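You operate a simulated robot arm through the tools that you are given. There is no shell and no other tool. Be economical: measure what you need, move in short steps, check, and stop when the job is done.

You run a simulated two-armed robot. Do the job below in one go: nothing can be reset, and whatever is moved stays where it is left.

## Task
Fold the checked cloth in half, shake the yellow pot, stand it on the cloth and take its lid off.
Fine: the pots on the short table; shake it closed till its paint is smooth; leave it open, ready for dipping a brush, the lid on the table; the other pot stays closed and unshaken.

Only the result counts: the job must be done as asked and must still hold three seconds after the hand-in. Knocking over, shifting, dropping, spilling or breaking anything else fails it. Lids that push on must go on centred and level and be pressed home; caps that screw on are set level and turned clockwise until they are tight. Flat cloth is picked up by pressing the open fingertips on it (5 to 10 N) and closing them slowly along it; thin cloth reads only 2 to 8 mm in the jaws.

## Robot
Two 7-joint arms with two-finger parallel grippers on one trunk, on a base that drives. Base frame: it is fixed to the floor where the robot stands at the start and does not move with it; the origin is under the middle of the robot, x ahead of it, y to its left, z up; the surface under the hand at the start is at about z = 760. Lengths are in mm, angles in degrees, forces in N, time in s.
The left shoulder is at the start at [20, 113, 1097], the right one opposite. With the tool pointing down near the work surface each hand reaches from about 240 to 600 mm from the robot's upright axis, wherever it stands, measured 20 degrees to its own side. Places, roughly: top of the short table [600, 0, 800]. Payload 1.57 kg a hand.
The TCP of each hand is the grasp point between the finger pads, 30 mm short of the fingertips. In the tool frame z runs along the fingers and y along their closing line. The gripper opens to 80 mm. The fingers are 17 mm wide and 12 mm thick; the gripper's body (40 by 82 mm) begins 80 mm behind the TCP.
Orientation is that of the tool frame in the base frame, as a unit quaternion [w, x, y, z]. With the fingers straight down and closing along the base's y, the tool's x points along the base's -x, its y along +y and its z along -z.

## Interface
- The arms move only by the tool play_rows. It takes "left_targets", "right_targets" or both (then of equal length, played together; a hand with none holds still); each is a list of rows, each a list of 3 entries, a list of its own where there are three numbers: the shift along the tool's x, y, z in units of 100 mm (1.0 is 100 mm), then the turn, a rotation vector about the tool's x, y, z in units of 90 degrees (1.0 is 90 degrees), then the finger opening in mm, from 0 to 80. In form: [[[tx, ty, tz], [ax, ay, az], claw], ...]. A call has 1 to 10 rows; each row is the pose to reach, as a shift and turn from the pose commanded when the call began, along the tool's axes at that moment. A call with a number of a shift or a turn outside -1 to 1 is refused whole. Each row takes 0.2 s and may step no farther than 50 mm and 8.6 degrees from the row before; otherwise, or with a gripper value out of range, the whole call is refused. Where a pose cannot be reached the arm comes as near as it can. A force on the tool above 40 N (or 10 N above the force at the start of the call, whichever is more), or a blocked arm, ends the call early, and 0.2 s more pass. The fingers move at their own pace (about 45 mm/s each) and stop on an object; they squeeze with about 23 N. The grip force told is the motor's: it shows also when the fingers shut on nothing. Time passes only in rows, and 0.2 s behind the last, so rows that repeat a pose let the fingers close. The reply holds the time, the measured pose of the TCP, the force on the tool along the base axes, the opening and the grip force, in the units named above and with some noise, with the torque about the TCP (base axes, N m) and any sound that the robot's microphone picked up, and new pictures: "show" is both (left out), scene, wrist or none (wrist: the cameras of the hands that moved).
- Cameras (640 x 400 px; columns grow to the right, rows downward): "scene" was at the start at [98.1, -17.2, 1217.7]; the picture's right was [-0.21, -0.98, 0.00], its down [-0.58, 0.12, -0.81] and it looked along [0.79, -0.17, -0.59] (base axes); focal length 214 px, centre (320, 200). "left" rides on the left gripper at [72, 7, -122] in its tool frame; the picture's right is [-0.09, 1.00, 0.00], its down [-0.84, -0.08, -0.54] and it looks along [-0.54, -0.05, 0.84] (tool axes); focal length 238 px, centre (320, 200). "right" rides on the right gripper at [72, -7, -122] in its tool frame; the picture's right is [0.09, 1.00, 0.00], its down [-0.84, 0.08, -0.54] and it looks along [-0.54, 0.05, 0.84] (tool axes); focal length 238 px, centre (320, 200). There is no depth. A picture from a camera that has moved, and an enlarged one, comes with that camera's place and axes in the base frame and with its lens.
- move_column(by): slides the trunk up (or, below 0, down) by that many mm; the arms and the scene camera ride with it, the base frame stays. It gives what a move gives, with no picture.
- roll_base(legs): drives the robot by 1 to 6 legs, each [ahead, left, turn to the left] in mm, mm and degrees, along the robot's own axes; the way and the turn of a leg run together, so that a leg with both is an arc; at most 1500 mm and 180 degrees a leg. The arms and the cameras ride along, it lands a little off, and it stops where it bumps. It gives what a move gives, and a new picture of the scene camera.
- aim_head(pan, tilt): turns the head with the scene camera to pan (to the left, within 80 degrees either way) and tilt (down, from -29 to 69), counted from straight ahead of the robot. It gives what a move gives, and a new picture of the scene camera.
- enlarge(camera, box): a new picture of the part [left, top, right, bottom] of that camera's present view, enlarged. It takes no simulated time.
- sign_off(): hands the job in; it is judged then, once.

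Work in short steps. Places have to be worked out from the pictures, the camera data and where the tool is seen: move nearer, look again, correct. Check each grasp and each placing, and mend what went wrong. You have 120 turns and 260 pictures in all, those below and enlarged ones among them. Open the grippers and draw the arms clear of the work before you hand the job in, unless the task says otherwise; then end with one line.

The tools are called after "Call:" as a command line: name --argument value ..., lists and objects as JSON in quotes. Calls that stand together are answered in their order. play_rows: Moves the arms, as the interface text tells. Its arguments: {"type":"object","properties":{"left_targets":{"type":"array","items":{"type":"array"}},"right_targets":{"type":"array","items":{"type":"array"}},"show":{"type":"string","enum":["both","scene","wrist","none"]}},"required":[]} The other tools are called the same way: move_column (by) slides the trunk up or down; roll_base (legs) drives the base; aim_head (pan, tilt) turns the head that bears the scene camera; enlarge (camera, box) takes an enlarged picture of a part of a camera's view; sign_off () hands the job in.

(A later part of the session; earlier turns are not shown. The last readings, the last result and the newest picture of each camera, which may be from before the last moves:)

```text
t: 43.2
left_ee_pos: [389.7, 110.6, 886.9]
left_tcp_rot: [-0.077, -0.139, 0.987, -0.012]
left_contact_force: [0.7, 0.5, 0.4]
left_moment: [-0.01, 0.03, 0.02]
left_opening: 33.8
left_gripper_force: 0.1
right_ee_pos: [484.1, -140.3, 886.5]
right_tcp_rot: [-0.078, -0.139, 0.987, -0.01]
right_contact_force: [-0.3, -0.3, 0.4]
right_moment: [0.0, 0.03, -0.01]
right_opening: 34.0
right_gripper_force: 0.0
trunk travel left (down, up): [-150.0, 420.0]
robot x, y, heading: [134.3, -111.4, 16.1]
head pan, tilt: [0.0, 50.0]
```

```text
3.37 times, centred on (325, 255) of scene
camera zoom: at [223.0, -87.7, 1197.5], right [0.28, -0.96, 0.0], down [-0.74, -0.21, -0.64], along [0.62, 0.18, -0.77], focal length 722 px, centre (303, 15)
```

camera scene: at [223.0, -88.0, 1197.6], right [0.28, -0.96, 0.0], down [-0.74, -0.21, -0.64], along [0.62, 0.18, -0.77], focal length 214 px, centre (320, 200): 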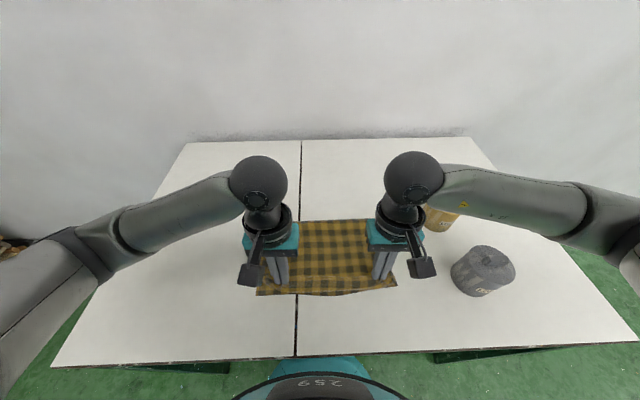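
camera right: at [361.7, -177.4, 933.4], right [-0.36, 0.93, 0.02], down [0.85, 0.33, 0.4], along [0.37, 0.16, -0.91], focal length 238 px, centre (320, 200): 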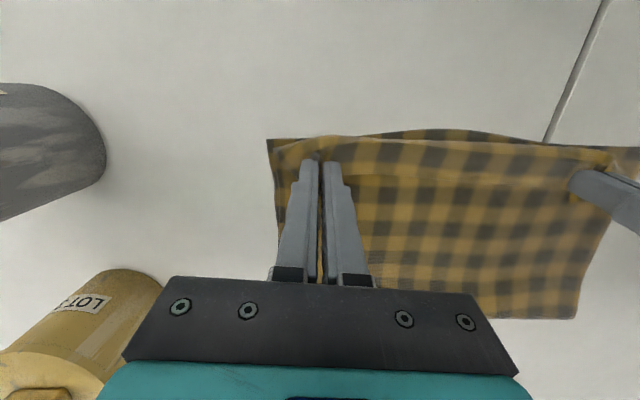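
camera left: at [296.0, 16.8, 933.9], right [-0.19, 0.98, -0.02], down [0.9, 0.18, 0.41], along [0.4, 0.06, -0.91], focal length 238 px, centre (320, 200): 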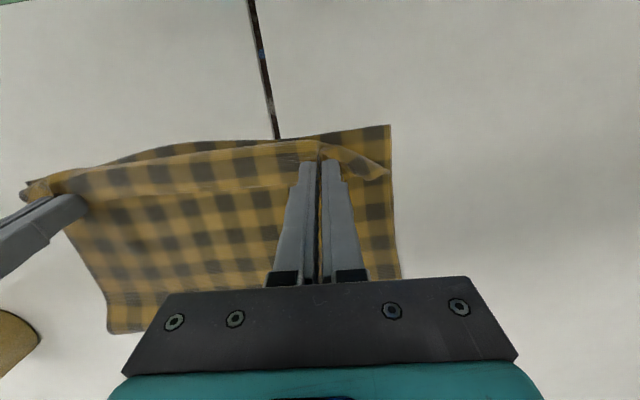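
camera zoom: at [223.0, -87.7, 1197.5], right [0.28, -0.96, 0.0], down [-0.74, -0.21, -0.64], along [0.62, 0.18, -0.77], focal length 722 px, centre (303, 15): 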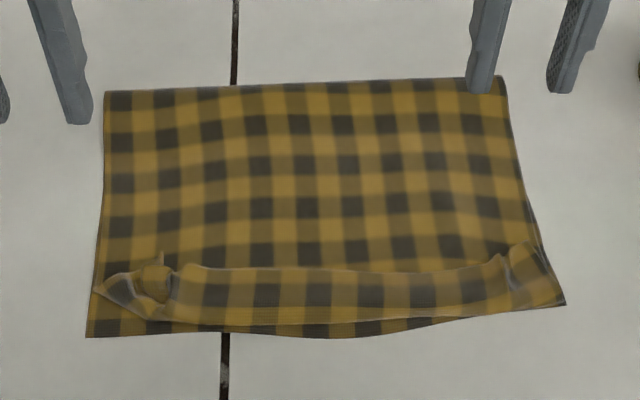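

Same hem turn-back (~35 mm), crease ~388. I'll re-pinch right at the hem edge, start the lay-down farther out so the crease forms near 410, and finish with a gentle pull to keep it taut. First hover over the old pinch points.

Call:
play_rows --left_targets '[[[0.1, -0.23, 0.2], [0, 0, 0], 30], [[0.2, -0.46, 0.4], [0, 0, 0], 30], [[0.28, -0.69, 0.64], [0, 0, 0], 30], [[0.34, -0.69, 0.86], [0, 0, 0], 30]]' --right_targets '[[[0.2, 0.02, 0.2], [0, 0, 0], 30], [[0.4, 0.05, 0.4], [0, 0, 0], 30], [[0.48, 0.05, 0.65], [0, 0, 0], 30], [[0.51, 0.05, 0.88], [0, 0, 0], 30]]' --show "wrist"

```text
t: 44.2
left_ee_pos: [363.9, 31.0, 809.1]
left_tcp_rot: [-0.078, -0.14, 0.987, -0.012]
left_contact_force: [0.1, 0.5, -0.5]
left_moment: [0.0, -0.02, -0.02]
left_opening: 30.2
left_gripper_force: 0.0
right_ee_pos: [420.8, -154.8, 805.9]
right_tcp_rot: [-0.077, -0.138, 0.987, -0.01]
right_contact_force: [0.5, -0.5, -0.1]
right_moment: [0.0, 0.01, 0.0]
right_opening: 29.9
right_gripper_force: 0.0
trunk travel left (down, up): [-150.0, 420.0]
robot x, y, heading: [135.1, -112.5, 16.0]
head pan, tilt: [0.0, 50.0]
camera right: at [371.6, -174.9, 939.3], right [-0.36, 0.93, 0.02], down [0.85, 0.33, 0.41], along [0.37, 0.16, -0.91], focal length 238 px, centre (320, 200)
camera left: at [312.2, 21.5, 940.2], right [-0.19, 0.98, -0.02], down [0.9, 0.18, 0.4], along [0.4, 0.06, -0.91], focal length 238 px, centre (320, 200)
```

right: 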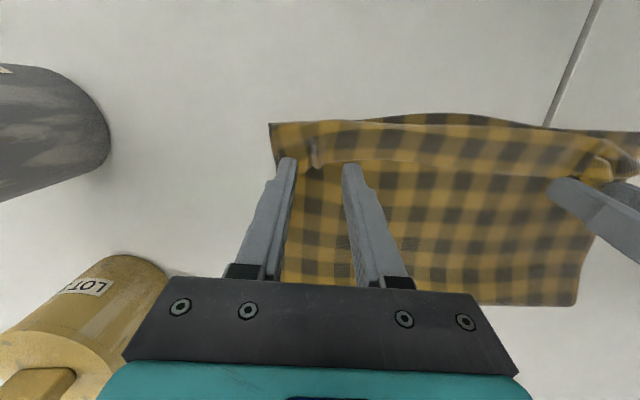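
left: 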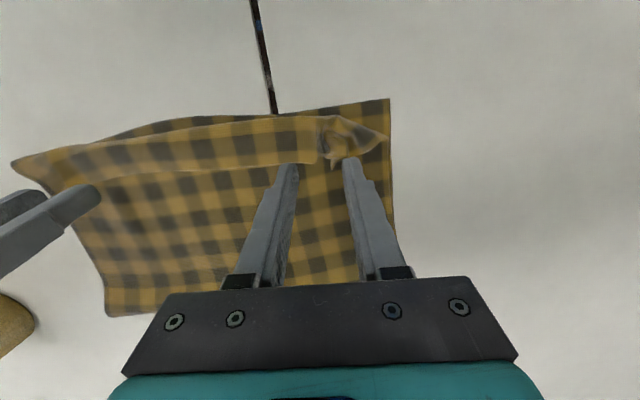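

Both old pinch ridges lie between the fingers; I shift 7 mm inward, touch down and close slowly.

Call:
play_rows --left_targets '[[[0.047, 0.04, 0.1], [0, 0, 0], 30], [[0.047, 0.04, 0.15], [0, 0, 0], 30], [[0.047, 0.04, 0.155], [0, 0, 0], 26], [[0.047, 0.04, 0.155], [0, 0, 0], 22], [[0.047, 0.04, 0.155], [0, 0, 0], 18], [[0.047, 0.04, 0.155], [0, 0, 0], 14], [[0.047, 0.04, 0.155], [0, 0, 0], 10], [[0.047, 0.04, 0.155], [0, 0, 0], 6], [[0.047, 0.04, 0.155], [0, 0, 0], 2], [[0.047, 0.04, 0.155], [0, 0, 0], 0]]' --right_targets '[[[0.051, -0.02, 0.1], [0, 0, 0], 30], [[0.051, -0.02, 0.125], [0, 0, 0], 30], [[0.051, -0.02, 0.13], [0, 0, 0], 26], [[0.051, -0.02, 0.13], [0, 0, 0], 22], [[0.051, -0.02, 0.13], [0, 0, 0], 18], [[0.051, -0.02, 0.13], [0, 0, 0], 14], [[0.051, -0.02, 0.13], [0, 0, 0], 10], [[0.051, -0.02, 0.13], [0, 0, 0], 6], [[0.051, -0.02, 0.13], [0, 0, 0], 2], [[0.051, -0.02, 0.13], [0, 0, 0], 0]]' --show "none"

Call:
play_rows --left_targets '[[[-0.05, 0, -0.2], [0, 0, 0], 0], [[-0.2, 0, -0.4], [0, 0, 0], 0], [[-0.4, 0, -0.65], [0, 0, 0], 0], [[-0.6, 0, -0.9], [0, 0, 0], 0]]' --right_targets '[[[-0.05, 0, -0.2], [0, 0, 0], 0], [[-0.2, 0, -0.4], [0, 0, 0], 0], [[-0.4, 0, -0.65], [0, 0, 0], 0], [[-0.6, 0, -0.9], [0, 0, 0], 0]]'

```text
t: 46.4
left_ee_pos: [355.8, 32.4, 792.2]
left_tcp_rot: [-0.077, -0.138, 0.987, -0.011]
left_contact_force: [0.5, -5.3, 2.1]
left_moment: [-0.12, -0.05, 0.1]
left_opening: 2.6
left_gripper_force: 22.7
right_ee_pos: [413.5, -157.6, 793.8]
right_tcp_rot: [-0.077, -0.139, 0.987, -0.009]
right_contact_force: [0.2, 4.8, 7.0]
right_moment: [0.14, 0.04, -0.01]
right_opening: 3.0
right_gripper_force: 22.7
trunk travel left (down, up): [-150.0, 420.0]
robot x, y, heading: [136.2, -113.8, 16.2]
head pan, tilt: [0.0, 50.0]
```

```text
t: 47.4
left_ee_pos: [426.3, 52.5, 873.5]
left_tcp_rot: [-0.079, -0.139, 0.987, -0.011]
left_contact_force: [2.0, -4.7, 0.4]
left_moment: [-0.16, -0.07, 0.04]
left_opening: 2.9
left_gripper_force: 23.0
right_ee_pos: [485.5, -137.3, 874.4]
right_tcp_rot: [-0.078, -0.14, 0.987, -0.01]
right_contact_force: [-1.5, 6.2, -0.3]
right_moment: [0.22, 0.08, -0.05]
right_opening: 2.5
right_gripper_force: 22.9
trunk travel left (down, up): [-150.0, 420.0]
robot x, y, heading: [135.5, -108.7, 16.0]
head pan, tilt: [0.0, 50.0]
camera scene: at [223.1, -88.0, 1197.5], right [0.28, -0.96, 0.0], down [-0.74, -0.21, -0.64], along [0.62, 0.18, -0.77], focal length 214 px, centre (320, 200)
camera right: at [436.0, -158.6, 1007.7], right [-0.36, 0.93, 0.02], down [0.85, 0.33, 0.4], along [0.37, 0.16, -0.91], focal length 238 px, centre (320, 200)
camera left: at [375.1, 44.6, 1005.5], right [-0.19, 0.98, -0.01], down [0.9, 0.18, 0.4], along [0.4, 0.06, -0.91], focal length 238 px, centre (320, 200)
```

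scene: 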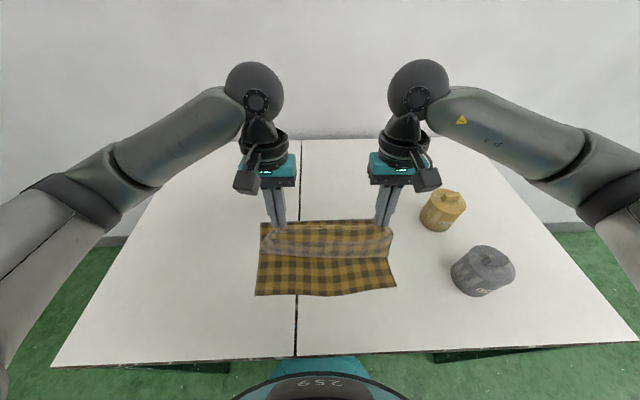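
right: 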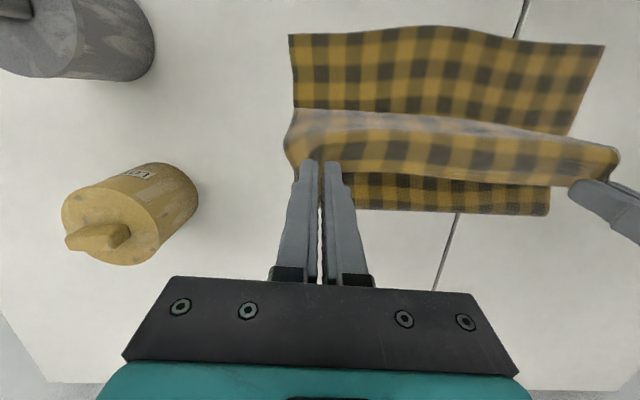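
left: 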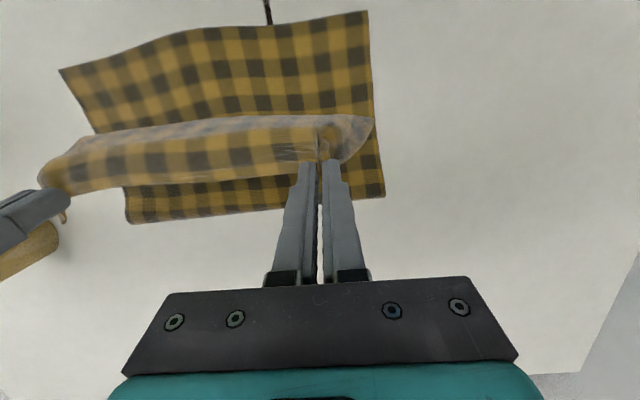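

Holding at the hem. I carry it up and farther out, beyond the middle, so the lower layer lies out to about 412.

Call:
play_rows --left_targets '[[[-0.17, 0, -0.2], [0, 0, 0], 0], [[-0.34, 0, -0.4], [0, 0, 0], 0], [[-0.51, 0, -0.57], [0, 0, 0], 0]]' --right_targets '[[[-0.19, 0, -0.2], [0, 0, 0], 0], [[-0.38, 0, -0.4], [0, 0, 0], 0], [[-0.57, 0, -0.58], [0, 0, 0], 0]]' --show "none"

Call:
play_rows --left_targets '[[[-0.17, 0, -0.2], [0, 0, 0], 0], [[-0.34, 0, -0.4], [0, 0, 0], 0], [[-0.51, 0, -0.57], [0, 0, 0], 0], [[-0.51, 0, -0.57], [0, 0, 0], 0]]' --right_targets '[[[-0.19, 0, -0.2], [0, 0, 0], 0], [[-0.38, 0, -0.4], [0, 0, 0], 0], [[-0.57, 0, -0.58], [0, 0, 0], 0], [[-0.57, 0, -0.58], [0, 0, 0], 0]]'

```text
t: 48.2
left_ee_pos: [483.7, 69.7, 922.1]
left_tcp_rot: [-0.078, -0.138, 0.987, -0.01]
left_contact_force: [2.7, -4.8, 0.3]
left_moment: [-0.15, -0.06, 0.07]
left_opening: 2.7
left_gripper_force: 23.4
right_ee_pos: [548.7, -117.9, 923.5]
right_tcp_rot: [-0.078, -0.139, 0.987, -0.011]
right_contact_force: [-2.0, 6.2, 0.5]
right_moment: [0.19, 0.04, -0.04]
right_opening: 2.3
right_gripper_force: 23.2
trunk travel left (down, up): [-150.0, 420.0]
robot x, y, heading: [136.5, -114.8, 16.1]
head pan, tilt: [0.0, 50.0]
```

```text
t: 49.2
left_ee_pos: [541.4, 86.8, 970.1]
left_tcp_rot: [-0.078, -0.139, 0.987, -0.012]
left_contact_force: [1.8, -5.4, -0.4]
left_moment: [-0.15, -0.04, 0.05]
left_opening: 3.0
left_gripper_force: 22.2
right_ee_pos: [609.7, -101.2, 970.0]
right_tcp_rot: [-0.078, -0.14, 0.987, -0.011]
right_contact_force: [-1.8, 6.3, 0.9]
right_moment: [0.18, 0.08, -0.04]
right_opening: 2.5
right_gripper_force: 22.4
trunk travel left (down, up): [-150.0, 420.0]
robot x, y, heading: [137.8, -112.7, 16.0]
head pan, tilt: [0.0, 50.0]
camera scene: at [223.0, -88.0, 1197.5], right [0.28, -0.96, 0.0], down [-0.74, -0.21, -0.64], along [0.62, 0.18, -0.77], focal length 214 px, centre (320, 200)
camera right: at [562.2, -121.8, 1103.4], right [-0.36, 0.93, 0.02], down [0.85, 0.33, 0.4], along [0.37, 0.16, -0.91], focal length 238 px, centre (320, 200)
camera left: at [489.2, 78.0, 1101.8], right [-0.19, 0.98, -0.02], down [0.9, 0.18, 0.4], along [0.4, 0.06, -0.91], focal length 238 px, centre (320, 200)
```

scene: 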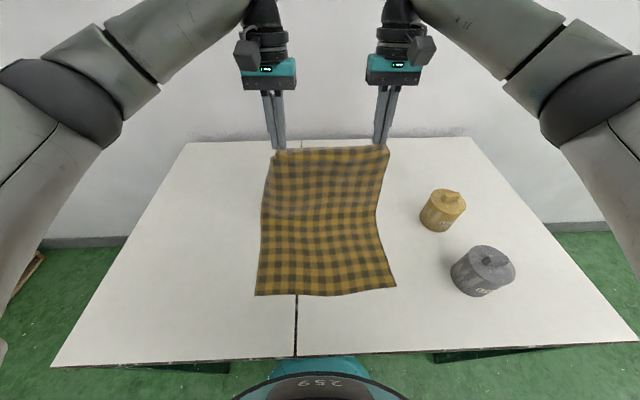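
right: 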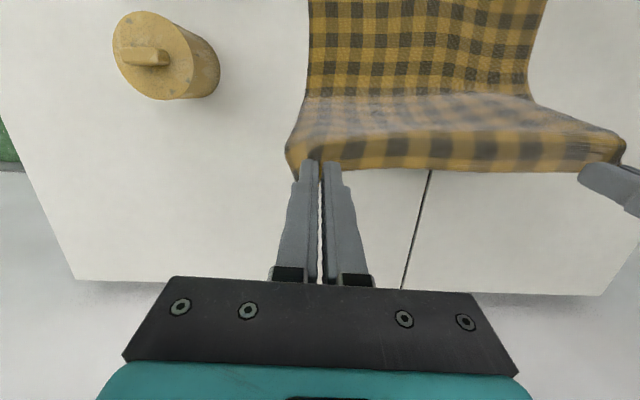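
left: 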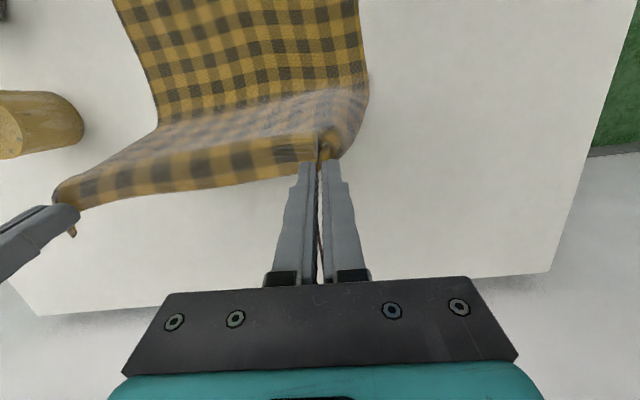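

The cloth rounds over at the grip with a flap hanging on the far side, so the hem always lands turned back. Plan: lay it so the turned hem ends ~28 mm inside the near edge with the crease right, then flip that hem over separately. Lowering now.

Call:
play_rows --left_targets '[[[0.005, 0, 0.224], [0, 0, 0], 0], [[0.017, 0, 0.469], [0, 0, 0], 0], [[0.085, 0, 0.743], [0, 0, 0], 0], [[0.21, 0, 0.975], [0, 0, 0], 0]]' --right_targets '[[[0.005, 0, 0.224], [0, 0, 0], 0], [[0.017, 0, 0.469], [0, 0, 0], 0], [[0.085, 0, 0.743], [0, 0, 0], 0], [[0.21, 0, 0.975], [0, 0, 0], 0]]' --show "none"

Call:
play_rows --left_targets '[[[0.219, 0, 0.217], [0, 0, 0], 0], [[0.444, 0, 0.394], [0, 0, 0], 0], [[0.675, 0, 0.532], [0, 0, 0], 0], [[0.89, 0, 0.647], [0, 0, 0], 0]]' --right_targets '[[[0.219, 0, 0.217], [0, 0, 0], 0], [[0.444, 0, 0.394], [0, 0, 0], 0], [[0.675, 0, 0.532], [0, 0, 0], 0], [[0.89, 0, 0.647], [0, 0, 0], 0]]' --show "scene"

Call:
play_rows --left_targets '[[[0.231, 0, 0.138], [0, 0, 0], 0], [[0.413, 0, 0.268], [0, 0, 0], 0], [[0.5, 0, 0.362], [0, 0, 0], 0]]' --right_targets '[[[0.231, 0, 0.138], [0, 0, 0], 0], [[0.413, 0, 0.268], [0, 0, 0], 0], [[0.5, 0, 0.362], [0, 0, 0], 0]]'

```text
t: 50.2
left_ee_pos: [504.5, 77.4, 878.1]
left_tcp_rot: [-0.077, -0.139, 0.987, -0.011]
left_contact_force: [2.8, -5.1, 0.2]
left_moment: [-0.12, -0.01, 0.05]
left_opening: 2.6
left_gripper_force: 22.9
right_ee_pos: [576.2, -111.2, 875.5]
right_tcp_rot: [-0.078, -0.139, 0.987, -0.012]
right_contact_force: [-1.9, 5.2, 0.6]
right_moment: [0.15, 0.08, -0.06]
right_opening: 1.6
right_gripper_force: 23.3
trunk travel left (down, up): [-150.0, 420.0]
robot x, y, heading: [137.3, -114.1, 15.9]
head pan, tilt: [0.0, 50.0]
```

```text
t: 51.2
left_ee_pos: [411.0, 50.0, 826.2]
left_tcp_rot: [-0.077, -0.139, 0.987, -0.011]
left_contact_force: [1.7, -3.2, 0.1]
left_moment: [-0.11, -0.02, 0.06]
left_opening: 2.8
left_gripper_force: 22.9
right_ee_pos: [481.7, -138.2, 827.7]
right_tcp_rot: [-0.077, -0.139, 0.987, -0.011]
right_contact_force: [-1.0, 3.0, -0.1]
right_moment: [0.13, 0.03, 0.01]
right_opening: 1.4
right_gripper_force: 23.0
trunk travel left (down, up): [-150.0, 420.0]
robot x, y, heading: [137.5, -115.6, 15.7]
head pan, tilt: [0.0, 50.0]
camera scene: at [222.8, -88.1, 1197.6], right [0.28, -0.96, 0.0], down [-0.74, -0.21, -0.64], along [0.62, 0.18, -0.77], focal length 214 px, centre (320, 200)
```

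scene: 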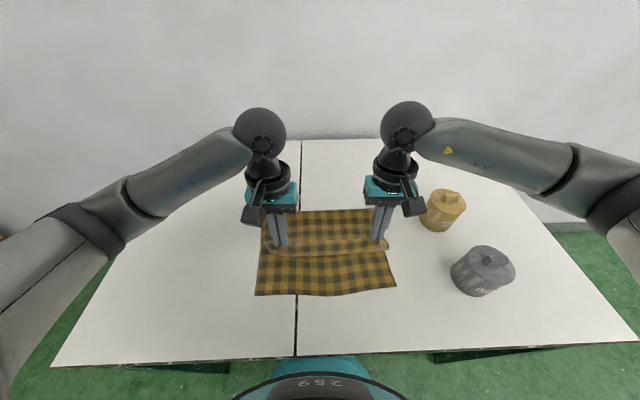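

```text
t: 52.0
left_ee_pos: [358.2, 34.3, 798.3]
left_tcp_rot: [-0.078, -0.141, 0.987, -0.011]
left_contact_force: [1.8, -2.9, -0.3]
left_moment: [-0.09, -0.06, 0.02]
left_opening: 2.6
left_gripper_force: 22.9
right_ee_pos: [428.6, -153.0, 800.0]
right_tcp_rot: [-0.077, -0.138, 0.987, -0.01]
right_contact_force: [-1.3, 3.9, 0.5]
right_moment: [0.04, 0.03, 0.0]
right_opening: 1.6
right_gripper_force: 23.4
trunk travel left (down, up): [-150.0, 420.0]
robot x, y, heading: [136.1, -114.4, 16.1]
head pan, tilt: [0.0, 50.0]
camera scene: at [222.9, -88.0, 1197.6], right [0.28, -0.96, 0.0], down [-0.74, -0.21, -0.64], along [0.62, 0.18, -0.77], focal length 214 px, centre (320, 200)
camera right: at [380.1, -174.4, 932.5], right [-0.36, 0.93, 0.02], down [0.85, 0.32, 0.41], along [0.37, 0.16, -0.91], focal length 238 px, centre (320, 200)
camera left: at [307.4, 26.1, 930.8], right [-0.19, 0.98, -0.01], down [0.9, 0.18, 0.4], along [0.4, 0.06, -0.91], focal length 238 px, centre (320, 200)
```

scene: 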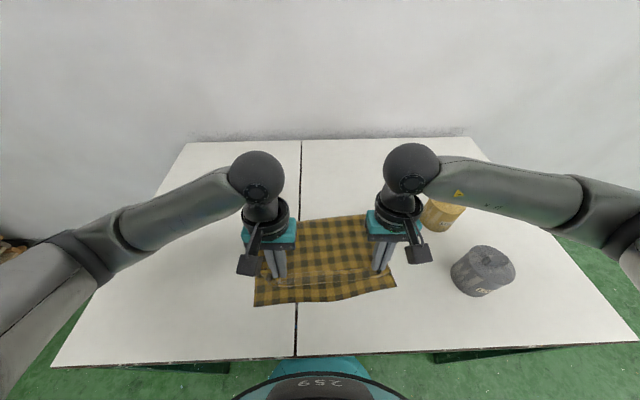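
right: 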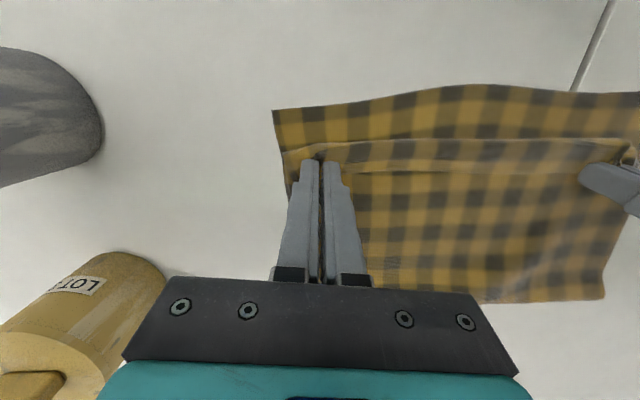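
left: 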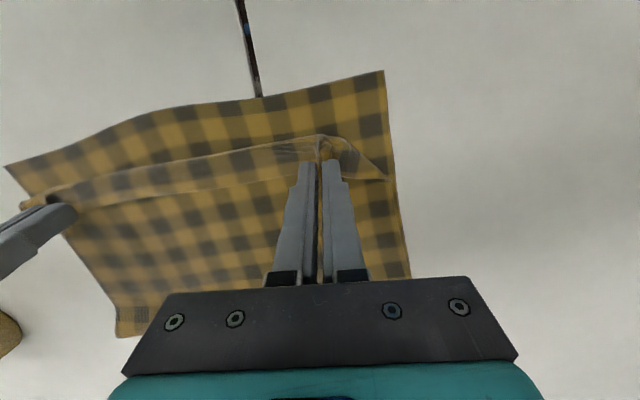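

The lower layer is now ~189 mm deep on average — exactly half. I release and lift off to inspect the hem.

Call:
play_rows --left_targets '[[[0, 0, 0.03], [0, 0, 0], 0], [[0, 0, 0.03], [0, 0, 0], 6], [[0, 0, 0.03], [0, 0, 0], 14], [[0, 0, 0.03], [0, 0, 0], 24], [[0, 0, -0.1], [0, 0, 0], 34], [[-0.1, 0.1, -0.5], [0, 0, 0], 34], [[-0.3, 0.4, -0.8], [0, 0, 0], 34], [[-0.5, 0.7, -0.95], [0, 0, 0], 34]]' --right_targets '[[[0, 0, 0.03], [0, 0, 0], 0], [[0, 0, 0.03], [0, 0, 0], 6], [[0, 0, 0.03], [0, 0, 0], 14], [[0, 0, 0.03], [0, 0, 0], 24], [[0, 0, -0.1], [0, 0, 0], 34], [[-0.1, -0.05, -0.5], [0, 0, 0], 34], [[-0.3, -0.05, -0.8], [0, 0, 0], 34], [[-0.6, -0.05, -0.95], [0, 0, 0], 34]]' --show "wrist"

Call:
enlarge --camera "scene" --box '[230, 200, 420, 310]'

```text
t: 53.8
left_ee_pos: [400.7, 119.8, 885.4]
left_tcp_rot: [-0.077, -0.14, 0.987, -0.011]
left_contact_force: [-0.5, 0.0, -0.5]
left_moment: [-0.01, 0.0, 0.0]
left_opening: 34.1
left_gripper_force: 0.0
right_ee_pos: [500.9, -137.7, 885.1]
right_tcp_rot: [-0.078, -0.138, 0.987, -0.011]
right_contact_force: [-0.2, -0.2, -0.1]
right_moment: [-0.02, -0.01, 0.01]
right_opening: 33.8
right_gripper_force: 0.0
trunk travel left (down, up): [-150.0, 420.0]
robot x, y, heading: [134.6, -113.8, 16.3]
head pan, tilt: [0.0, 50.0]
camera right: at [452.5, -158.3, 1017.7], right [-0.36, 0.93, 0.01], down [0.85, 0.33, 0.4], along [0.37, 0.16, -0.91], focal length 238 px, centre (320, 200)
camera left: at [349.6, 111.8, 1017.5], right [-0.19, 0.98, -0.02], down [0.9, 0.18, 0.4], along [0.4, 0.06, -0.91], focal length 238 px, centre (320, 200)
```

right: 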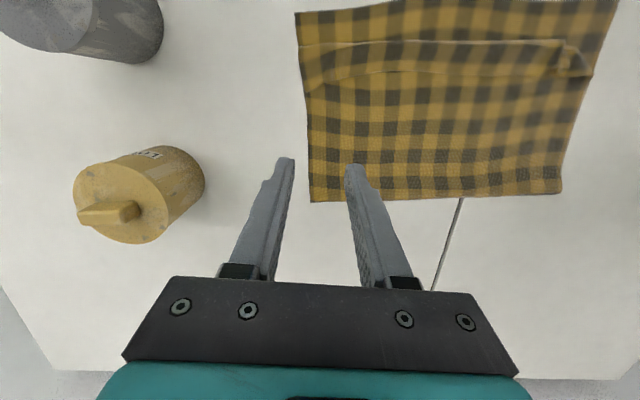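
left: 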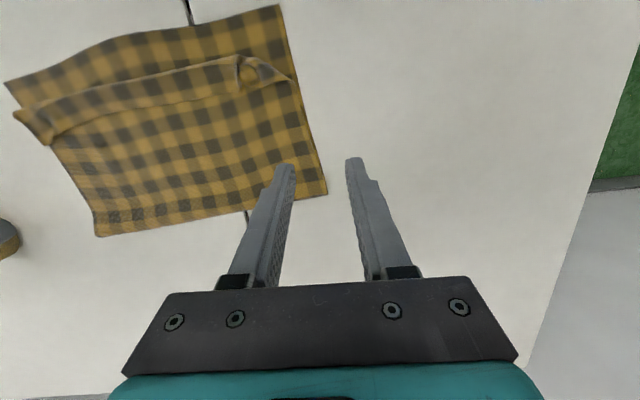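

```text
3.37 times, centred on (325, 255) of scene
camera zoom: at [223.0, -87.8, 1197.5], right [0.28, -0.96, 0.0], down [-0.74, -0.21, -0.64], along [0.62, 0.18, -0.77], focal length 722 px, centre (303, 15)
```

zoom: 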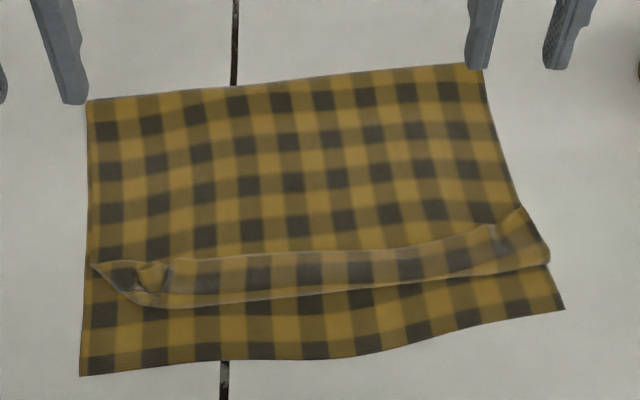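

Now the crease is right and only the hem (~35 mm) is turned back, leaving a matching strip of lower layer exposed. I'll pinch the hem right at its free edge and flip it toward me; hovering first.

Call:
play_rows --left_targets '[[[0.1, -0.23, 0.2], [0, 0.025, 0], 24], [[0.2, -0.46, 0.4], [0, 0.05, 0], 24], [[0.3, -0.7, 0.63], [0, 0.075, 0], 24], [[0.41, -0.91, 0.84], [0, 0.1, 0], 24]]' --right_targets '[[[0.12, 0.06, 0.2], [0, 0.025, 0], 24], [[0.25, 0.12, 0.4], [0, 0.05, 0], 24], [[0.38, 0.18, 0.63], [0, 0.075, 0], 24], [[0.51, 0.245, 0.86], [0, 0.1, 0], 24]]' --show "wrist"

```text
t: 54.8
left_ee_pos: [374.7, 15.6, 807.6]
left_tcp_rot: [-0.155, -0.139, 0.978, -0.022]
left_contact_force: [0.0, 0.0, 0.6]
left_moment: [0.0, 0.01, -0.02]
left_opening: 24.0
left_gripper_force: 0.1
right_ee_pos: [432.4, -131.4, 806.8]
right_tcp_rot: [-0.156, -0.137, 0.978, -0.022]
right_contact_force: [-0.4, -0.1, 0.2]
right_moment: [-0.03, 0.0, 0.0]
right_opening: 24.0
right_gripper_force: 0.0
trunk travel left (down, up): [-150.0, 420.0]
robot x, y, heading: [133.6, -110.6, 16.0]
head pan, tilt: [0.0, 50.0]
camera right: at [404.9, -147.2, 946.5], right [-0.36, 0.93, 0.03], down [0.9, 0.34, 0.26], along [0.23, 0.12, -0.97], focal length 238 px, centre (320, 200)
camera left: at [343.4, 13.8, 946.1], right [-0.19, 0.98, -0.03], down [0.95, 0.19, 0.26], along [0.26, 0.02, -0.97], focal length 238 px, centre (320, 200)
```

right: 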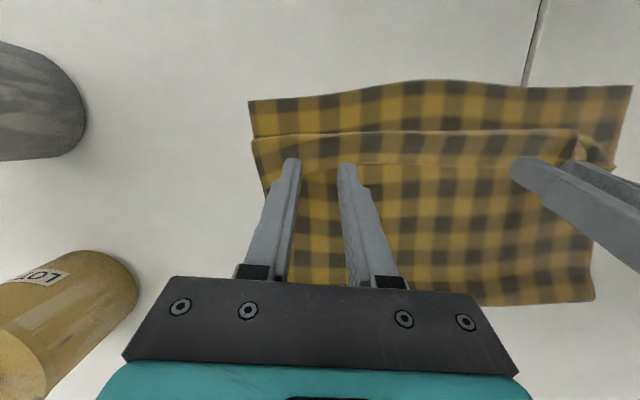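
left: 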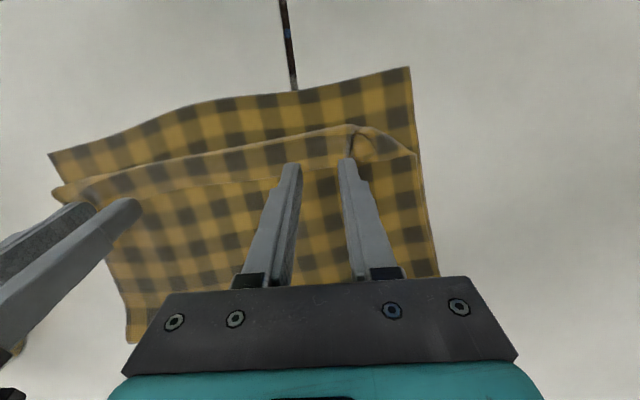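

Left tips are right at the edge; right needs 5 mm. I touch down.

Call:
play_rows --left_targets '[[[-0.02, 0, 0.09], [0, 0, 0], 24], [[-0.03, 0, 0.12], [0, 0, 0], 24]]' --right_targets '[[[0.02, 0, 0.09], [0, 0, 0], 24], [[0.012, 0, 0.125], [0, 0, 0], 24]]' --show "none"

```text
t: 55.4
left_ee_pos: [374.0, 14.7, 795.4]
left_tcp_rot: [-0.155, -0.139, 0.978, -0.023]
left_contact_force: [0.1, -0.6, 0.4]
left_moment: [-0.03, 0.03, 0.03]
left_opening: 23.8
left_gripper_force: 0.1
right_ee_pos: [428.1, -133.8, 795.4]
right_tcp_rot: [-0.155, -0.137, 0.978, -0.023]
right_contact_force: [0.2, -0.9, 0.9]
right_moment: [0.0, -0.03, 0.0]
right_opening: 24.1
right_gripper_force: 0.1
trunk travel left (down, up): [-150.0, 420.0]
robot x, y, heading: [137.3, -114.1, 15.8]
head pan, tilt: [0.0, 50.0]
```

No contact yet; 2.5 mm more.

Call:
play_rows --left_targets '[[[-0.005, 0, 0.015], [0, 0, 0], 24], [[-0.008, 0, 0.026], [0, 0, 0], 24]]' --right_targets '[[[-0.005, 0, 0.015], [0, 0, 0], 24], [[-0.008, 0, 0.024], [0, 0, 0], 24]]' --show "none"

```text
t: 56.0
left_ee_pos: [373.8, 15.5, 792.6]
left_tcp_rot: [-0.154, -0.139, 0.978, -0.022]
left_contact_force: [-0.2, 1.1, 2.8]
left_moment: [0.02, -0.02, 0.01]
left_opening: 24.0
left_gripper_force: 0.1
right_ee_pos: [427.3, -132.1, 793.0]
right_tcp_rot: [-0.155, -0.138, 0.978, -0.022]
right_contact_force: [0.6, 0.0, 5.1]
right_moment: [-0.07, -0.03, 0.03]
right_opening: 24.5
right_gripper_force: 0.0
trunk travel left (down, up): [-150.0, 420.0]
robot x, y, heading: [134.4, -113.1, 16.0]
head pan, tilt: [0.0, 50.0]
```

Contact at 3 and 5 N. I press a hair more on the left and close slowly.

Call:
play_rows --left_targets '[[[0, 0, 0.008], [0, 0, 0], 21], [[0, 0, 0.008], [0, 0, 0], 18], [[0, 0, 0.008], [0, 0, 0], 15], [[0, 0, 0.008], [0, 0, 0], 12], [[0, 0, 0.008], [0, 0, 0], 9], [[0, 0, 0.008], [0, 0, 0], 6], [[0, 0, 0.008], [0, 0, 0], 3], [[0, 0, 0.008], [0, 0, 0], 0]]' --right_targets '[[[0, 0, 0.004], [0, 0, 0], 21], [[0, 0, 0.004], [0, 0, 0], 18], [[0, 0, 0.004], [0, 0, 0], 15], [[0, 0, 0.004], [0, 0, 0], 12], [[0, 0, 0.004], [0, 0, 0], 9], [[0, 0, 0.004], [0, 0, 0], 6], [[0, 0, 0.004], [0, 0, 0], 3], [[0, 0, 0.004], [0, 0, 0], 0]]' --show "none"

Call:
play_rows --left_targets '[[[0.0, 0, -0.15], [0, 0, 0], 0], [[0.05, 0, -0.3], [0, 0, 0], 0]]' --right_targets '[[[0.0, 0, -0.15], [0, 0, 0], 0], [[0.05, 0, -0.3], [0, 0, 0], 0]]' --show "wrist"

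```text
t: 57.8
left_ee_pos: [372.7, 15.6, 792.5]
left_tcp_rot: [-0.155, -0.137, 0.978, -0.022]
left_contact_force: [1.7, -3.7, 16.6]
left_moment: [-0.09, -0.01, -0.01]
left_opening: 2.8
left_gripper_force: 22.9
right_ee_pos: [428.9, -133.2, 793.5]
right_tcp_rot: [-0.154, -0.138, 0.978, -0.021]
right_contact_force: [1.2, -1.0, 12.4]
right_moment: [-0.04, -0.02, 0.02]
right_opening: 0.0
right_gripper_force: 17.9
trunk travel left (down, up): [-150.0, 420.0]
robot x, y, heading: [137.4, -115.3, 16.0]
head pan, tilt: [0.0, 50.0]
```

```text
t: 58.4
left_ee_pos: [376.9, 17.0, 821.6]
left_tcp_rot: [-0.155, -0.138, 0.978, -0.021]
left_contact_force: [0.0, -0.6, 0.3]
left_moment: [-0.02, 0.02, 0.0]
left_opening: 2.2
left_gripper_force: 23.0
right_ee_pos: [431.2, -131.8, 822.6]
right_tcp_rot: [-0.155, -0.137, 0.978, -0.021]
right_contact_force: [0.0, -0.7, -0.2]
right_moment: [0.01, 0.02, 0.01]
right_opening: 0.2
right_gripper_force: 21.1
trunk travel left (down, up): [-150.0, 420.0]
robot x, y, heading: [138.2, -111.5, 15.9]
head pan, tilt: [0.0, 50.0]
camera right: at [404.6, -146.7, 961.9], right [-0.36, 0.93, 0.03], down [0.9, 0.34, 0.26], along [0.23, 0.12, -0.97], focal length 238 px, centre (320, 200)
camera left: at [346.9, 15.0, 960.5], right [-0.19, 0.98, -0.03], down [0.95, 0.19, 0.26], along [0.26, 0.02, -0.97], focal length 238 px, centre (320, 200)
```

right: 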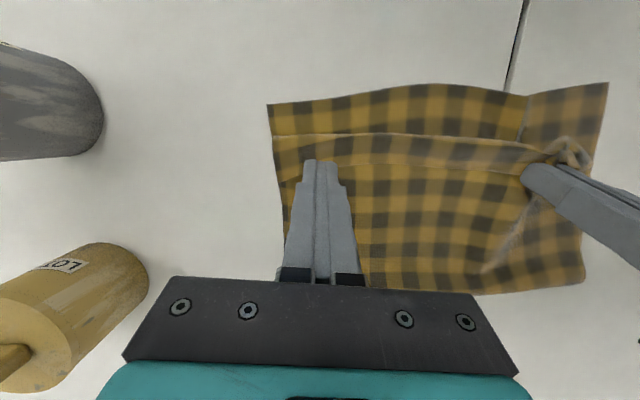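
left: 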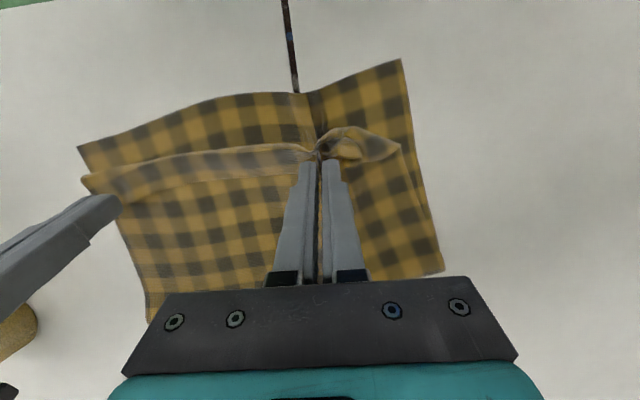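

Right missed the edge and left gathered the under layers too. I set down, open, and look again.

Call:
play_rows --left_targets '[[[-0.04, 0, 0.15], [0, 0, 0], 0], [[-0.05, 0, 0.29], [0, 0, 0], 0], [[-0.05, 0, 0.29], [0, 0, 0], 6], [[-0.05, 0, 0.29], [0, 0, 0], 12], [[-0.05, 0, 0.29], [0, 0, 0], 18], [[-0.05, 0, 0.29], [0, 0, 0], 26], [[-0.05, 0, 0.1], [0, 0, 0], 26], [[-0.2, 0.2, -0.2], [0, 0, 0], 26], [[-0.5, 0.4, -0.5], [0, 0, 0], 26]]' --right_targets '[[[0, 0, 0], [0, 0, 0], 26], [[0, 0, 0], [0, 0, 0], 26], [[0, 0, 0], [0, 0, 0], 26], [[0, 0, 0], [0, 0, 0], 26], [[0, 0, 0], [0, 0, 0], 26], [[0, 0, 0], [0, 0, 0], 26], [[0, 0, 0], [0, 0, 0], 26], [[-0.2, 0, -0.2], [0, 0, 0], 26], [[-0.5, 0, -0.5], [0, 0, 0], 26]]' --show "wrist"

Call:
enlarge --camera "scene" --box '[230, 200, 420, 310]'

```text
t: 60.4
left_ee_pos: [427.9, 73.9, 853.7]
left_tcp_rot: [-0.155, -0.138, 0.978, -0.021]
left_contact_force: [-1.0, -0.3, 0.0]
left_moment: [0.03, 0.01, 0.0]
left_opening: 26.1
left_gripper_force: 0.0
right_ee_pos: [492.9, -113.2, 855.6]
right_tcp_rot: [-0.156, -0.137, 0.978, -0.021]
right_contact_force: [0.4, -1.0, -0.6]
right_moment: [0.04, -0.05, 0.02]
right_opening: 26.2
right_gripper_force: 0.1
trunk travel left (down, up): [-150.0, 420.0]
robot x, y, heading: [138.2, -115.4, 15.5]
head pan, tilt: [0.0, 50.0]
camera right: at [465.5, -129.5, 994.7], right [-0.36, 0.93, 0.03], down [0.9, 0.34, 0.26], along [0.23, 0.12, -0.97], focal length 238 px, centre (320, 200)
camera left: at [396.2, 71.7, 993.0], right [-0.19, 0.98, -0.03], down [0.95, 0.19, 0.26], along [0.26, 0.02, -0.97], focal length 238 px, centre (320, 200)
```

right: 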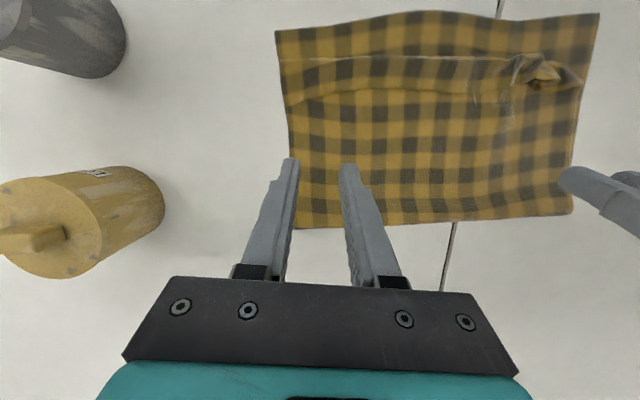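
left: 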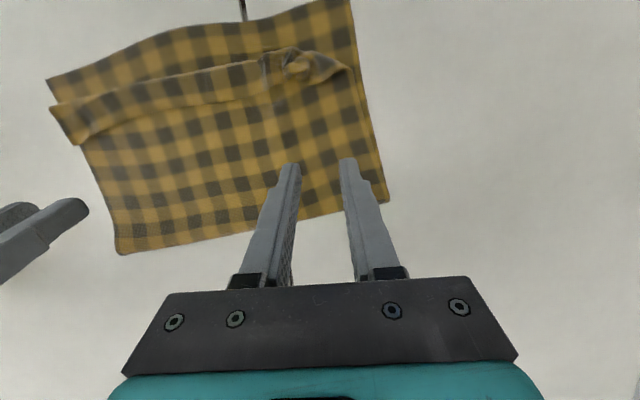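

```text
3.37 times, centred on (325, 255) of scene
camera zoom: at [223.1, -87.8, 1197.5], right [0.28, -0.96, 0.0], down [-0.74, -0.21, -0.64], along [0.62, 0.18, -0.77], focal length 722 px, centre (303, 15)
```

zoom: 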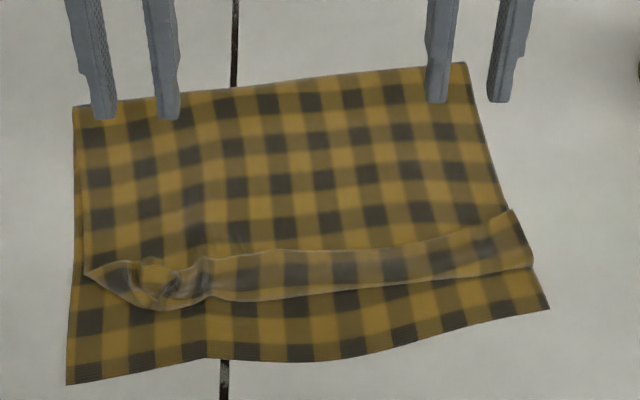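

I re-approach about 9 mm inside the hem edge (this worked earlier), left at its ridge, right near the right end.

Call:
play_rows --left_targets '[[[0.2, -0.2, 0.2], [0, 0, 0], 30], [[0.4, -0.39, 0.45], [0, 0, 0], 30], [[0.536, -0.39, 0.68], [0, 0, 0], 30]]' --right_targets '[[[0.2, -0.05, 0.2], [0, 0, 0], 30], [[0.4, -0.13, 0.45], [0, 0, 0], 30], [[0.464, -0.13, 0.676], [0, 0, 0], 30]]' --show "wrist"

```text
t: 61.2
left_ee_pos: [368.7, 14.9, 804.7]
left_tcp_rot: [-0.154, -0.139, 0.978, -0.021]
left_contact_force: [0.0, -0.8, 0.1]
left_moment: [0.02, 0.05, 0.01]
left_opening: 30.1
left_gripper_force: 0.0
right_ee_pos: [434.0, -144.9, 805.0]
right_tcp_rot: [-0.155, -0.137, 0.978, -0.021]
right_contact_force: [-0.1, -0.3, -0.9]
right_moment: [0.01, 0.0, -0.04]
right_opening: 30.0
right_gripper_force: 0.1
trunk travel left (down, up): [-150.0, 420.0]
robot x, y, heading: [134.2, -114.3, 15.8]
head pan, tilt: [0.0, 50.0]
camera right: at [406.3, -159.8, 943.7], right [-0.36, 0.93, 0.03], down [0.9, 0.34, 0.26], along [0.23, 0.12, -0.97], focal length 238 px, centre (320, 200)
camera left: at [337.3, 12.9, 944.2], right [-0.19, 0.98, -0.03], down [0.95, 0.19, 0.26], along [0.26, 0.02, -0.97], focal length 238 px, centre (320, 200)
```

right: 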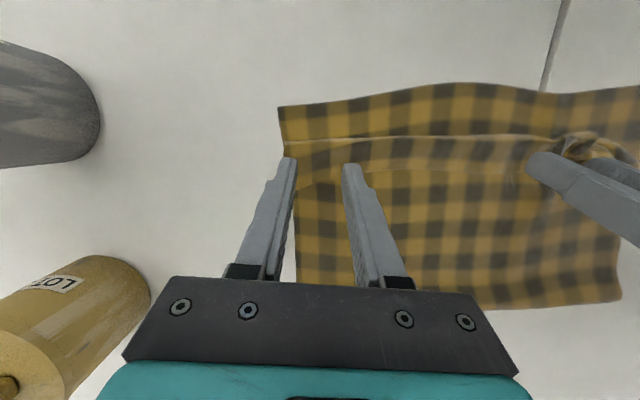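
left: 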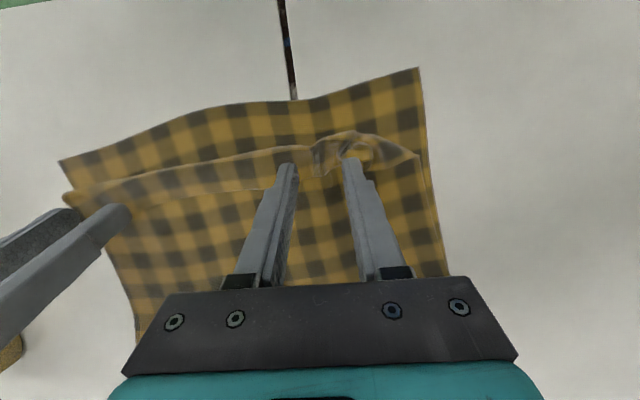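

Both in position; I go down 12 mm, then press lightly while closing.

Call:
play_rows --left_targets '[[[-0.02, 0, 0.06], [0, 0, 0], 30], [[-0.036, 0, 0.11], [0, 0, 0], 30]]' --right_targets '[[[-0.02, 0, 0.06], [0, 0, 0], 30], [[-0.036, 0, 0.115], [0, 0, 0], 30]]' --show "none"

```text
t: 61.8
left_ee_pos: [367.8, 16.0, 794.5]
left_tcp_rot: [-0.155, -0.138, 0.978, -0.022]
left_contact_force: [0.1, 0.7, 0.4]
left_moment: [0.0, 0.0, 0.02]
left_opening: 29.8
left_gripper_force: 0.1
right_ee_pos: [434.1, -144.7, 793.5]
right_tcp_rot: [-0.155, -0.138, 0.978, -0.021]
right_contact_force: [0.7, -0.8, 11.4]
right_moment: [-0.23, -0.02, 0.02]
right_opening: 30.0
right_gripper_force: 0.1
trunk travel left (down, up): [-150.0, 420.0]
robot x, y, heading: [136.9, -111.8, 16.0]
head pan, tilt: [0.0, 50.0]
```

Call:
play_rows --left_targets '[[[0, 0, 0.01], [0, 0, 0], 26], [[0, 0, 0.01], [0, 0, 0], 22], [[0, 0, 0.01], [0, 0, 0], 18], [[0, 0, 0.01], [0, 0, 0], 14], [[0, 0, 0.01], [0, 0, 0], 11], [[0, 0, 0.01], [0, 0, 0], 8], [[0, 0, 0.005], [0, 0, 0], 5], [[0, 0, 0], [0, 0, 0], 2], [[0, 0, 0], [0, 0, 0], 0]]' --right_targets '[[[0, 0, -0.004], [0, 0, 0], 26], [[0, 0, -0.004], [0, 0, 0], 22], [[0, 0, -0.004], [0, 0, 0], 18], [[0, 0, -0.006], [0, 0, 0], 14], [[0, 0, -0.008], [0, 0, 0], 11], [[0, 0, -0.01], [0, 0, 0], 8], [[0, 0, -0.012], [0, 0, 0], 5], [[0, 0, -0.014], [0, 0, 0], 2], [[0, 0, -0.014], [0, 0, 0], 0]]' --show "none"

Call:
play_rows --left_targets '[[[0.0, 0, -0.15], [0, 0, 0], 0], [[0.05, 0, -0.3], [0, 0, 0], 0]]' --right_targets '[[[0.0, 0, -0.15], [0, 0, 0], 0], [[0.05, 0, -0.3], [0, 0, 0], 0]]' --show "wrist"

```text
t: 63.8
left_ee_pos: [369.3, 16.1, 793.8]
left_tcp_rot: [-0.155, -0.139, 0.978, -0.023]
left_contact_force: [2.1, -2.4, 0.8]
left_moment: [-0.04, -0.03, 0.03]
left_opening: 2.8
left_gripper_force: 23.2
right_ee_pos: [433.6, -144.9, 794.2]
right_tcp_rot: [-0.155, -0.137, 0.978, -0.021]
right_contact_force: [-1.1, 0.9, 6.8]
right_moment: [0.02, 0.01, -0.03]
right_opening: 2.2
right_gripper_force: 21.6
trunk travel left (down, up): [-150.0, 420.0]
robot x, y, heading: [136.9, -114.7, 15.9]
head pan, tilt: [0.0, 50.0]
```

```text
t: 64.4
left_ee_pos: [374.1, 17.3, 824.5]
left_tcp_rot: [-0.155, -0.138, 0.978, -0.022]
left_contact_force: [0.2, -2.6, 0.5]
left_moment: [-0.07, -0.04, 0.01]
left_opening: 2.7
left_gripper_force: 22.5
right_ee_pos: [438.5, -143.0, 824.2]
right_tcp_rot: [-0.154, -0.138, 0.978, -0.022]
right_contact_force: [-0.9, 2.6, -1.1]
right_moment: [0.08, 0.02, -0.05]
right_opening: 2.0
right_gripper_force: 23.1
trunk travel left (down, up): [-150.0, 420.0]
robot x, y, heading: [136.6, -108.4, 16.1]
head pan, tilt: [0.0, 50.0]
camera right: at [411.1, -158.7, 963.2], right [-0.36, 0.93, 0.03], down [0.9, 0.34, 0.26], along [0.23, 0.12, -0.97], focal length 238 px, centre (320, 200)
camera left: at [342.8, 14.4, 963.4], right [-0.19, 0.98, -0.03], down [0.95, 0.19, 0.26], along [0.26, 0.02, -0.97], focal length 238 px, centre (320, 200)
```

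right: 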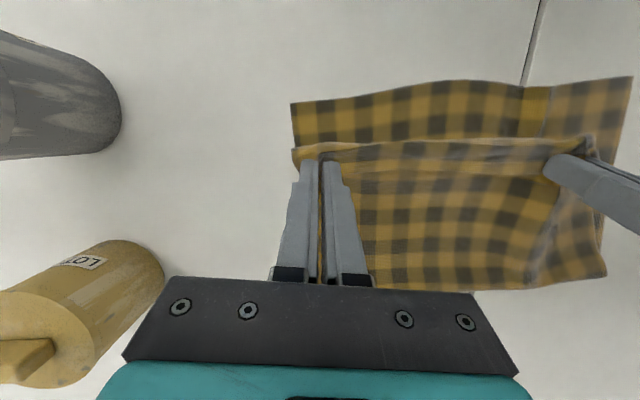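
left: 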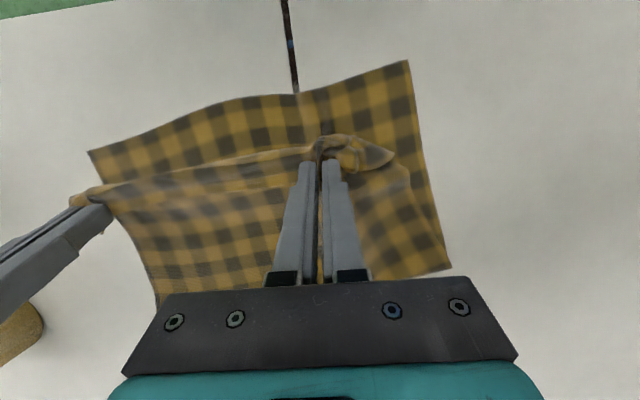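

Right holds the hem cleanly; left is unclear. I lift 40 mm more while moving toward me to see what unrolls.

Call:
play_rows --left_targets '[[[0.1, 0, -0.1], [0, 0, 0], 0], [[0.2, 0, -0.2], [0, 0, 0], 0], [[0.3, 0, -0.2], [0, 0, 0], 0]]' --right_targets '[[[0.1, 0, -0.1], [0, 0, 0], 0], [[0.2, 0, -0.2], [0, 0, 0], 0], [[0.3, 0, -0.2], [0, 0, 0], 0]]'

Call:
enlarge --camera "scene" --box '[230, 200, 420, 310]'

```text
t: 65.2
left_ee_pos: [352.2, 10.5, 853.0]
left_tcp_rot: [-0.154, -0.137, 0.978, -0.022]
left_contact_force: [1.5, -2.4, -0.3]
left_moment: [-0.05, -0.05, 0.0]
left_opening: 2.5
left_gripper_force: 23.7
right_ee_pos: [416.7, -149.4, 852.4]
right_tcp_rot: [-0.154, -0.138, 0.978, -0.022]
right_contact_force: [-0.3, 1.6, 0.0]
right_moment: [0.06, 0.0, -0.02]
right_opening: 1.7
right_gripper_force: 23.3
trunk travel left (down, up): [-150.0, 420.0]
robot x, y, heading: [136.7, -113.1, 16.0]
head pan, tilt: [0.0, 50.0]
camera scene: at [222.9, -88.0, 1197.6], right [0.28, -0.96, 0.0], down [-0.74, -0.21, -0.64], along [0.62, 0.18, -0.77], focal length 214 px, centre (320, 200)
camera right: at [389.4, -164.6, 992.2], right [-0.36, 0.93, 0.03], down [0.9, 0.34, 0.26], along [0.23, 0.12, -0.97], focal length 238 px, centre (320, 200)
camera left: at [320.7, 7.9, 991.9], right [-0.19, 0.98, -0.03], down [0.95, 0.19, 0.26], along [0.26, 0.02, -0.97], focal length 238 px, centre (320, 200)
```

scene: 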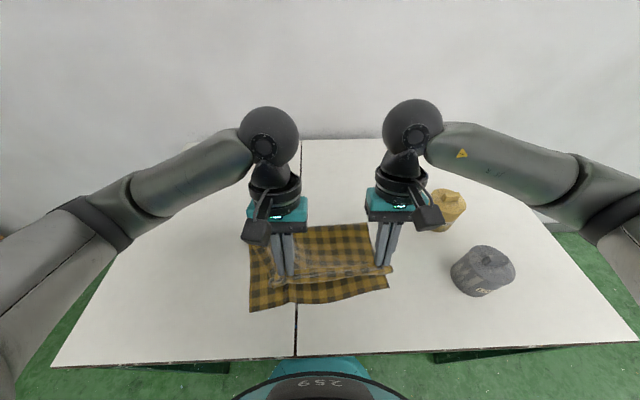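
right: 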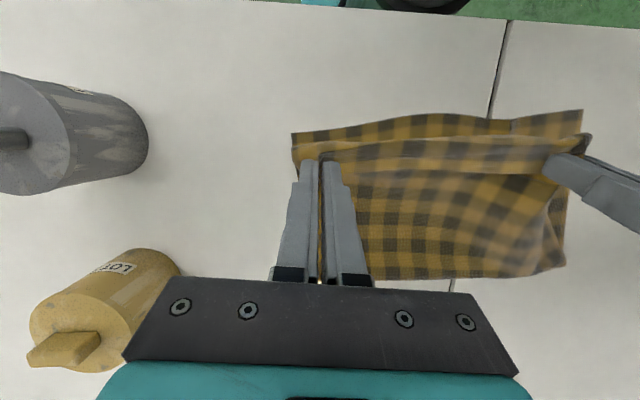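
left: 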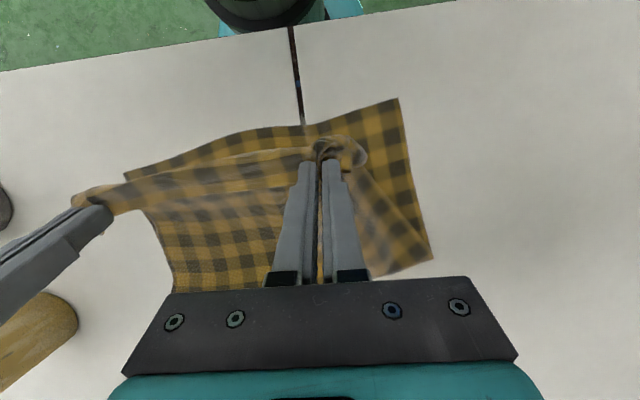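

```text
3.37 times, centred on (325, 255) of scene
camera zoom: at [222.9, -88.0, 1197.6], right [0.28, -0.96, 0.0], down [-0.74, -0.21, -0.64], along [0.62, 0.18, -0.77], focal length 722 px, centre (303, 15)
```

zoom: 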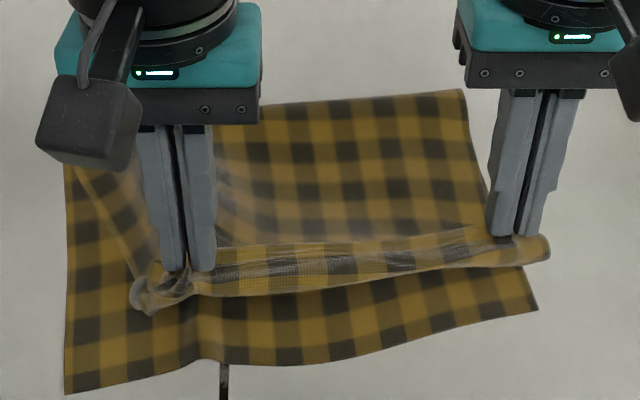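

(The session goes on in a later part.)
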